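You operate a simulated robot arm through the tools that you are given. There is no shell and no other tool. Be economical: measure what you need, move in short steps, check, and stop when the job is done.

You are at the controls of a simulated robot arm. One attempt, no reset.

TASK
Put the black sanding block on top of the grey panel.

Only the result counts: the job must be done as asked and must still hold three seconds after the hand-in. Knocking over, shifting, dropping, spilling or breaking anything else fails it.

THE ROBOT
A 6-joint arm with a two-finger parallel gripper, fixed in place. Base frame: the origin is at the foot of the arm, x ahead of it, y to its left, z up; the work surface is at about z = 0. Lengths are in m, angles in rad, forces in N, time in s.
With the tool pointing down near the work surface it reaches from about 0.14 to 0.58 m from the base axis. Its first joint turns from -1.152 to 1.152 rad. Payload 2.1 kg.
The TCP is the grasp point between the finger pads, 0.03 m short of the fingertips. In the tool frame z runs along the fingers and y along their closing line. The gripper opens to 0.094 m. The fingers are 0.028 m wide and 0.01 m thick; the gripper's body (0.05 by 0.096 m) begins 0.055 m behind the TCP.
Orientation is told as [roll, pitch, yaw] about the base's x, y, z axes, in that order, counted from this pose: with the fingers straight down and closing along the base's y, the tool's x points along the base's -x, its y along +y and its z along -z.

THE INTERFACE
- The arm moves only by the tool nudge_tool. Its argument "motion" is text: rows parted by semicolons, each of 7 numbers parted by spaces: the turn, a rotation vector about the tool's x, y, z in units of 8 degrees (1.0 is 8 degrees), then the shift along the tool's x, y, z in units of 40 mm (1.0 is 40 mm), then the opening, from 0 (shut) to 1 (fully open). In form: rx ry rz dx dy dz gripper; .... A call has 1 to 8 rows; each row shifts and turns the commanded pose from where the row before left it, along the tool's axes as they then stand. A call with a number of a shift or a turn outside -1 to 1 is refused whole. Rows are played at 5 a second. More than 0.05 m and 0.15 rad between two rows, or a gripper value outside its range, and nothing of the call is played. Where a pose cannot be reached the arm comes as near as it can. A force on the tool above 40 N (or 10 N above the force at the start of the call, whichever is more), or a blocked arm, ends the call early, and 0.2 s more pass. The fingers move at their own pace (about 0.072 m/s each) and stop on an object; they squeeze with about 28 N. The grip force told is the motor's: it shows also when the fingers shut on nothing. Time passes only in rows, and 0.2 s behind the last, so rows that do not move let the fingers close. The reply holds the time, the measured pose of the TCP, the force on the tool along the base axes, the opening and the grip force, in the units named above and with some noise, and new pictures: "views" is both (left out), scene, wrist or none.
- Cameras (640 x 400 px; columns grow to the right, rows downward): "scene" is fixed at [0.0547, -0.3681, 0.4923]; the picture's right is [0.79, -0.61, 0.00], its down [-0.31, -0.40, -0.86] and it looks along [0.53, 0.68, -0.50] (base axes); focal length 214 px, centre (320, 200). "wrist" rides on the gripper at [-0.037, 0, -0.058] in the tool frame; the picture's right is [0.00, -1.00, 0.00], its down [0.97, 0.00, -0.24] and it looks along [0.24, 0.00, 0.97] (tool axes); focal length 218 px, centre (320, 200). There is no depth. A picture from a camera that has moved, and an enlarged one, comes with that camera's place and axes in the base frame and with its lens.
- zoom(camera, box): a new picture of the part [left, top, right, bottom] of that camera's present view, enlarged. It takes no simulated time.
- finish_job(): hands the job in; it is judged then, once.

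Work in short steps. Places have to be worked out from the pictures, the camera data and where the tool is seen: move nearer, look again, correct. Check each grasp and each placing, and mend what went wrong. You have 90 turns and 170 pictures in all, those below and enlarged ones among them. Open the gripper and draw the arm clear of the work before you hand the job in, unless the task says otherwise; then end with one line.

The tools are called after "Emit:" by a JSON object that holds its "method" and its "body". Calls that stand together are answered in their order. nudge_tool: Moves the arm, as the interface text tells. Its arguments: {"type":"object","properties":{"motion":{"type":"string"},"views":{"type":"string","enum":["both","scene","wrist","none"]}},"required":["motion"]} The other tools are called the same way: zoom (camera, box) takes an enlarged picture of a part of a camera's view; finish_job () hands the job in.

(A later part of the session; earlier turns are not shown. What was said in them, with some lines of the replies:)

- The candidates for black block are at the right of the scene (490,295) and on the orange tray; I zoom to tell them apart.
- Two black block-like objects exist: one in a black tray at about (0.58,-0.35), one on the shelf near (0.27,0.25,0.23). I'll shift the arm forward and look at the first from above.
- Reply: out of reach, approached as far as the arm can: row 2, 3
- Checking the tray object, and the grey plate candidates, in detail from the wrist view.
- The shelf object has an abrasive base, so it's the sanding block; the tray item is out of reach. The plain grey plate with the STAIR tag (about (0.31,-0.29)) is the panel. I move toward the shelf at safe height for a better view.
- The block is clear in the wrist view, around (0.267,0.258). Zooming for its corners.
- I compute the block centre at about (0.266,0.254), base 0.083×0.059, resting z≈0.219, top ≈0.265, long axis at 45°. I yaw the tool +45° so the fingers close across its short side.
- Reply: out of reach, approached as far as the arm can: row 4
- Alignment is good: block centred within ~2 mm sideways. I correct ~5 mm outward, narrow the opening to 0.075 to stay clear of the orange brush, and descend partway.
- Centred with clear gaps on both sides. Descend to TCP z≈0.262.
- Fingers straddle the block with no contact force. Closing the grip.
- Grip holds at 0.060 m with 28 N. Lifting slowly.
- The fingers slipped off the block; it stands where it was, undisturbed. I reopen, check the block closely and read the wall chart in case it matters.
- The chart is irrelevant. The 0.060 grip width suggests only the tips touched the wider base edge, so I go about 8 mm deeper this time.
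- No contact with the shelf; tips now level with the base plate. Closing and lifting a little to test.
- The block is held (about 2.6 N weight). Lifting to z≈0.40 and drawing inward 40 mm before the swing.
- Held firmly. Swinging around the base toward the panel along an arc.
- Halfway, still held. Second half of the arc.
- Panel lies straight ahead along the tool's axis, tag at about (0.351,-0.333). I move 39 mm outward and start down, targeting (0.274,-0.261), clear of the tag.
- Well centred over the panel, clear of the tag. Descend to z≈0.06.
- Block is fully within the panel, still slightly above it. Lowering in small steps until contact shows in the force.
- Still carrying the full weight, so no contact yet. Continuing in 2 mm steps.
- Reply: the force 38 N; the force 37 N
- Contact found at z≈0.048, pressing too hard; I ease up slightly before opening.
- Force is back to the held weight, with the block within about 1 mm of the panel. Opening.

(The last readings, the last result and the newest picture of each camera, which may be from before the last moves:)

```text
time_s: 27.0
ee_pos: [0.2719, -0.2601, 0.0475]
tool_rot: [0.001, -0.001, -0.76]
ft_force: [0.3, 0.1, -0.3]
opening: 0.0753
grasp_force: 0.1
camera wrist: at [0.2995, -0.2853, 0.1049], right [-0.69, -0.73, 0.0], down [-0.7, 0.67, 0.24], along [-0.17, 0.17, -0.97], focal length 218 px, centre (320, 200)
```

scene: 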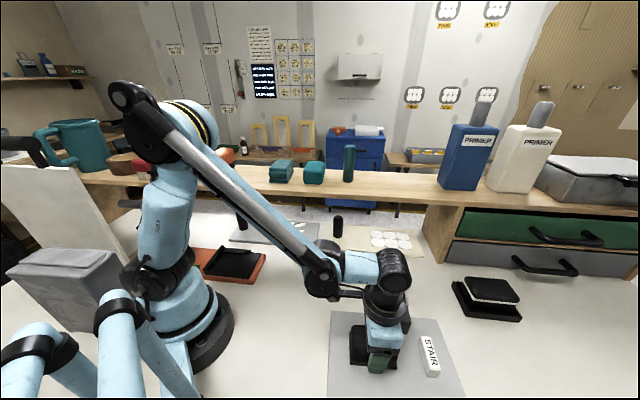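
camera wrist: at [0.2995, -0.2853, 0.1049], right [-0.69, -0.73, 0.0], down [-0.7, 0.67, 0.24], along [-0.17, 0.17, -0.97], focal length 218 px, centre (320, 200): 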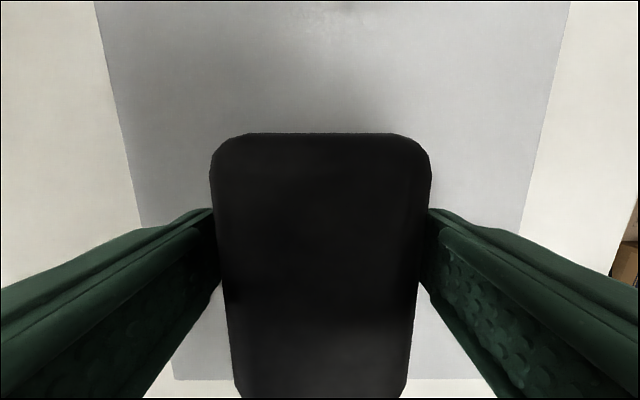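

Released; the block rests on the panel. Withdrawing straight up.

Emit:
{"method": "nudge_tool", "body": {"motion": "0 0 0 0 0 -0.3 0.8; 0 0 0 0 0 -0.6 0.8; 0 0 0 0 0 -0.9 0.8; 0 0 0 0 0 -0.9 0.8; 0 0 0 0 0 -0.9 0.8; 0 0 0 0 0 -0.9 0.8; 0 0 0 0 0 -0.9 0.8", "views": "both"}}

Emit:
{"method": "zoom", "body": {"camera": "scene", "box": [310, 280, 480, 400]}}

```text
time_s: 28.6
ee_pos: [0.2732, -0.2586, 0.265]
tool_rot: [0.001, 0.002, -0.759]
ft_force: [-0.1, -1.1, -0.3]
opening: 0.0751
grasp_force: 0.1
camera wrist: at [0.2994, -0.2837, 0.3224], right [-0.69, -0.73, 0.0], down [-0.7, 0.67, 0.24], along [-0.17, 0.17, -0.97], focal length 218 px, centre (320, 200)
```

scene: 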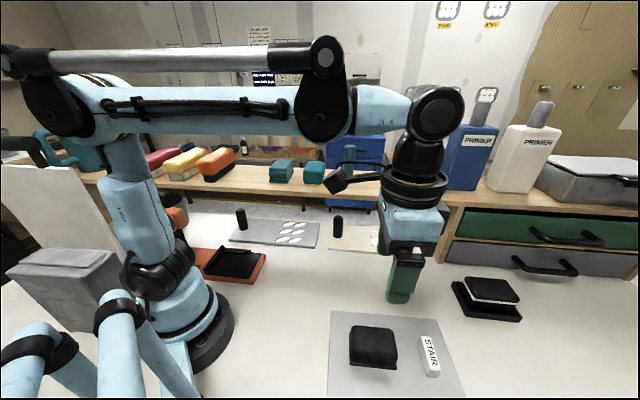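
wrist: 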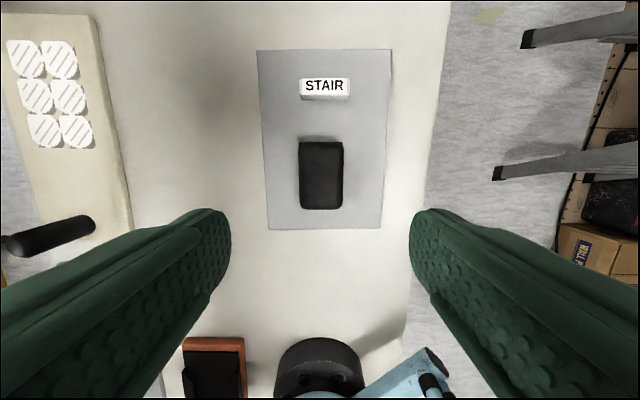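

```text
3.33 times, centred on (395, 340) of scene
camera zoom: at [0.0547, -0.3681, 0.4923], right [0.79, -0.61, 0.0], down [-0.31, -0.4, -0.86], along [0.53, 0.68, -0.5], focal length 715 px, centre (70, -267)
```

zoom: 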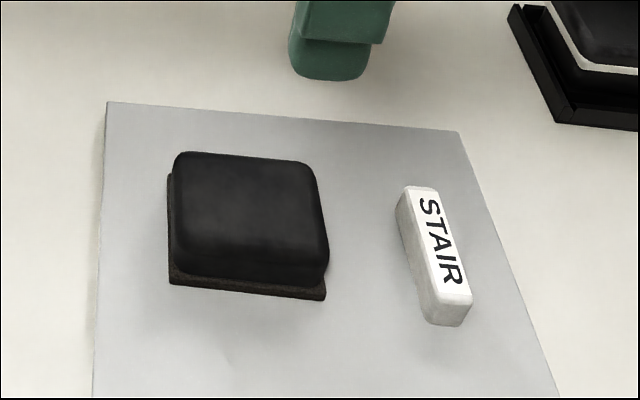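

The block lies flat on the grey panel, with the tag and everything else undisturbed and the arm clear. Handing in.

Emit:
{"method": "finish_job", "body": {}}

```text
The job is handed in.
```

The black sanding block from the shelf is resting flat on the grey panel beside the STAIR tag, nothing else looked disturbed in the last pictures, and the gripper is open and clear; I took it to be the shelf block, not the black one in the tray (out of reach), and the panel to be the plain grey one.
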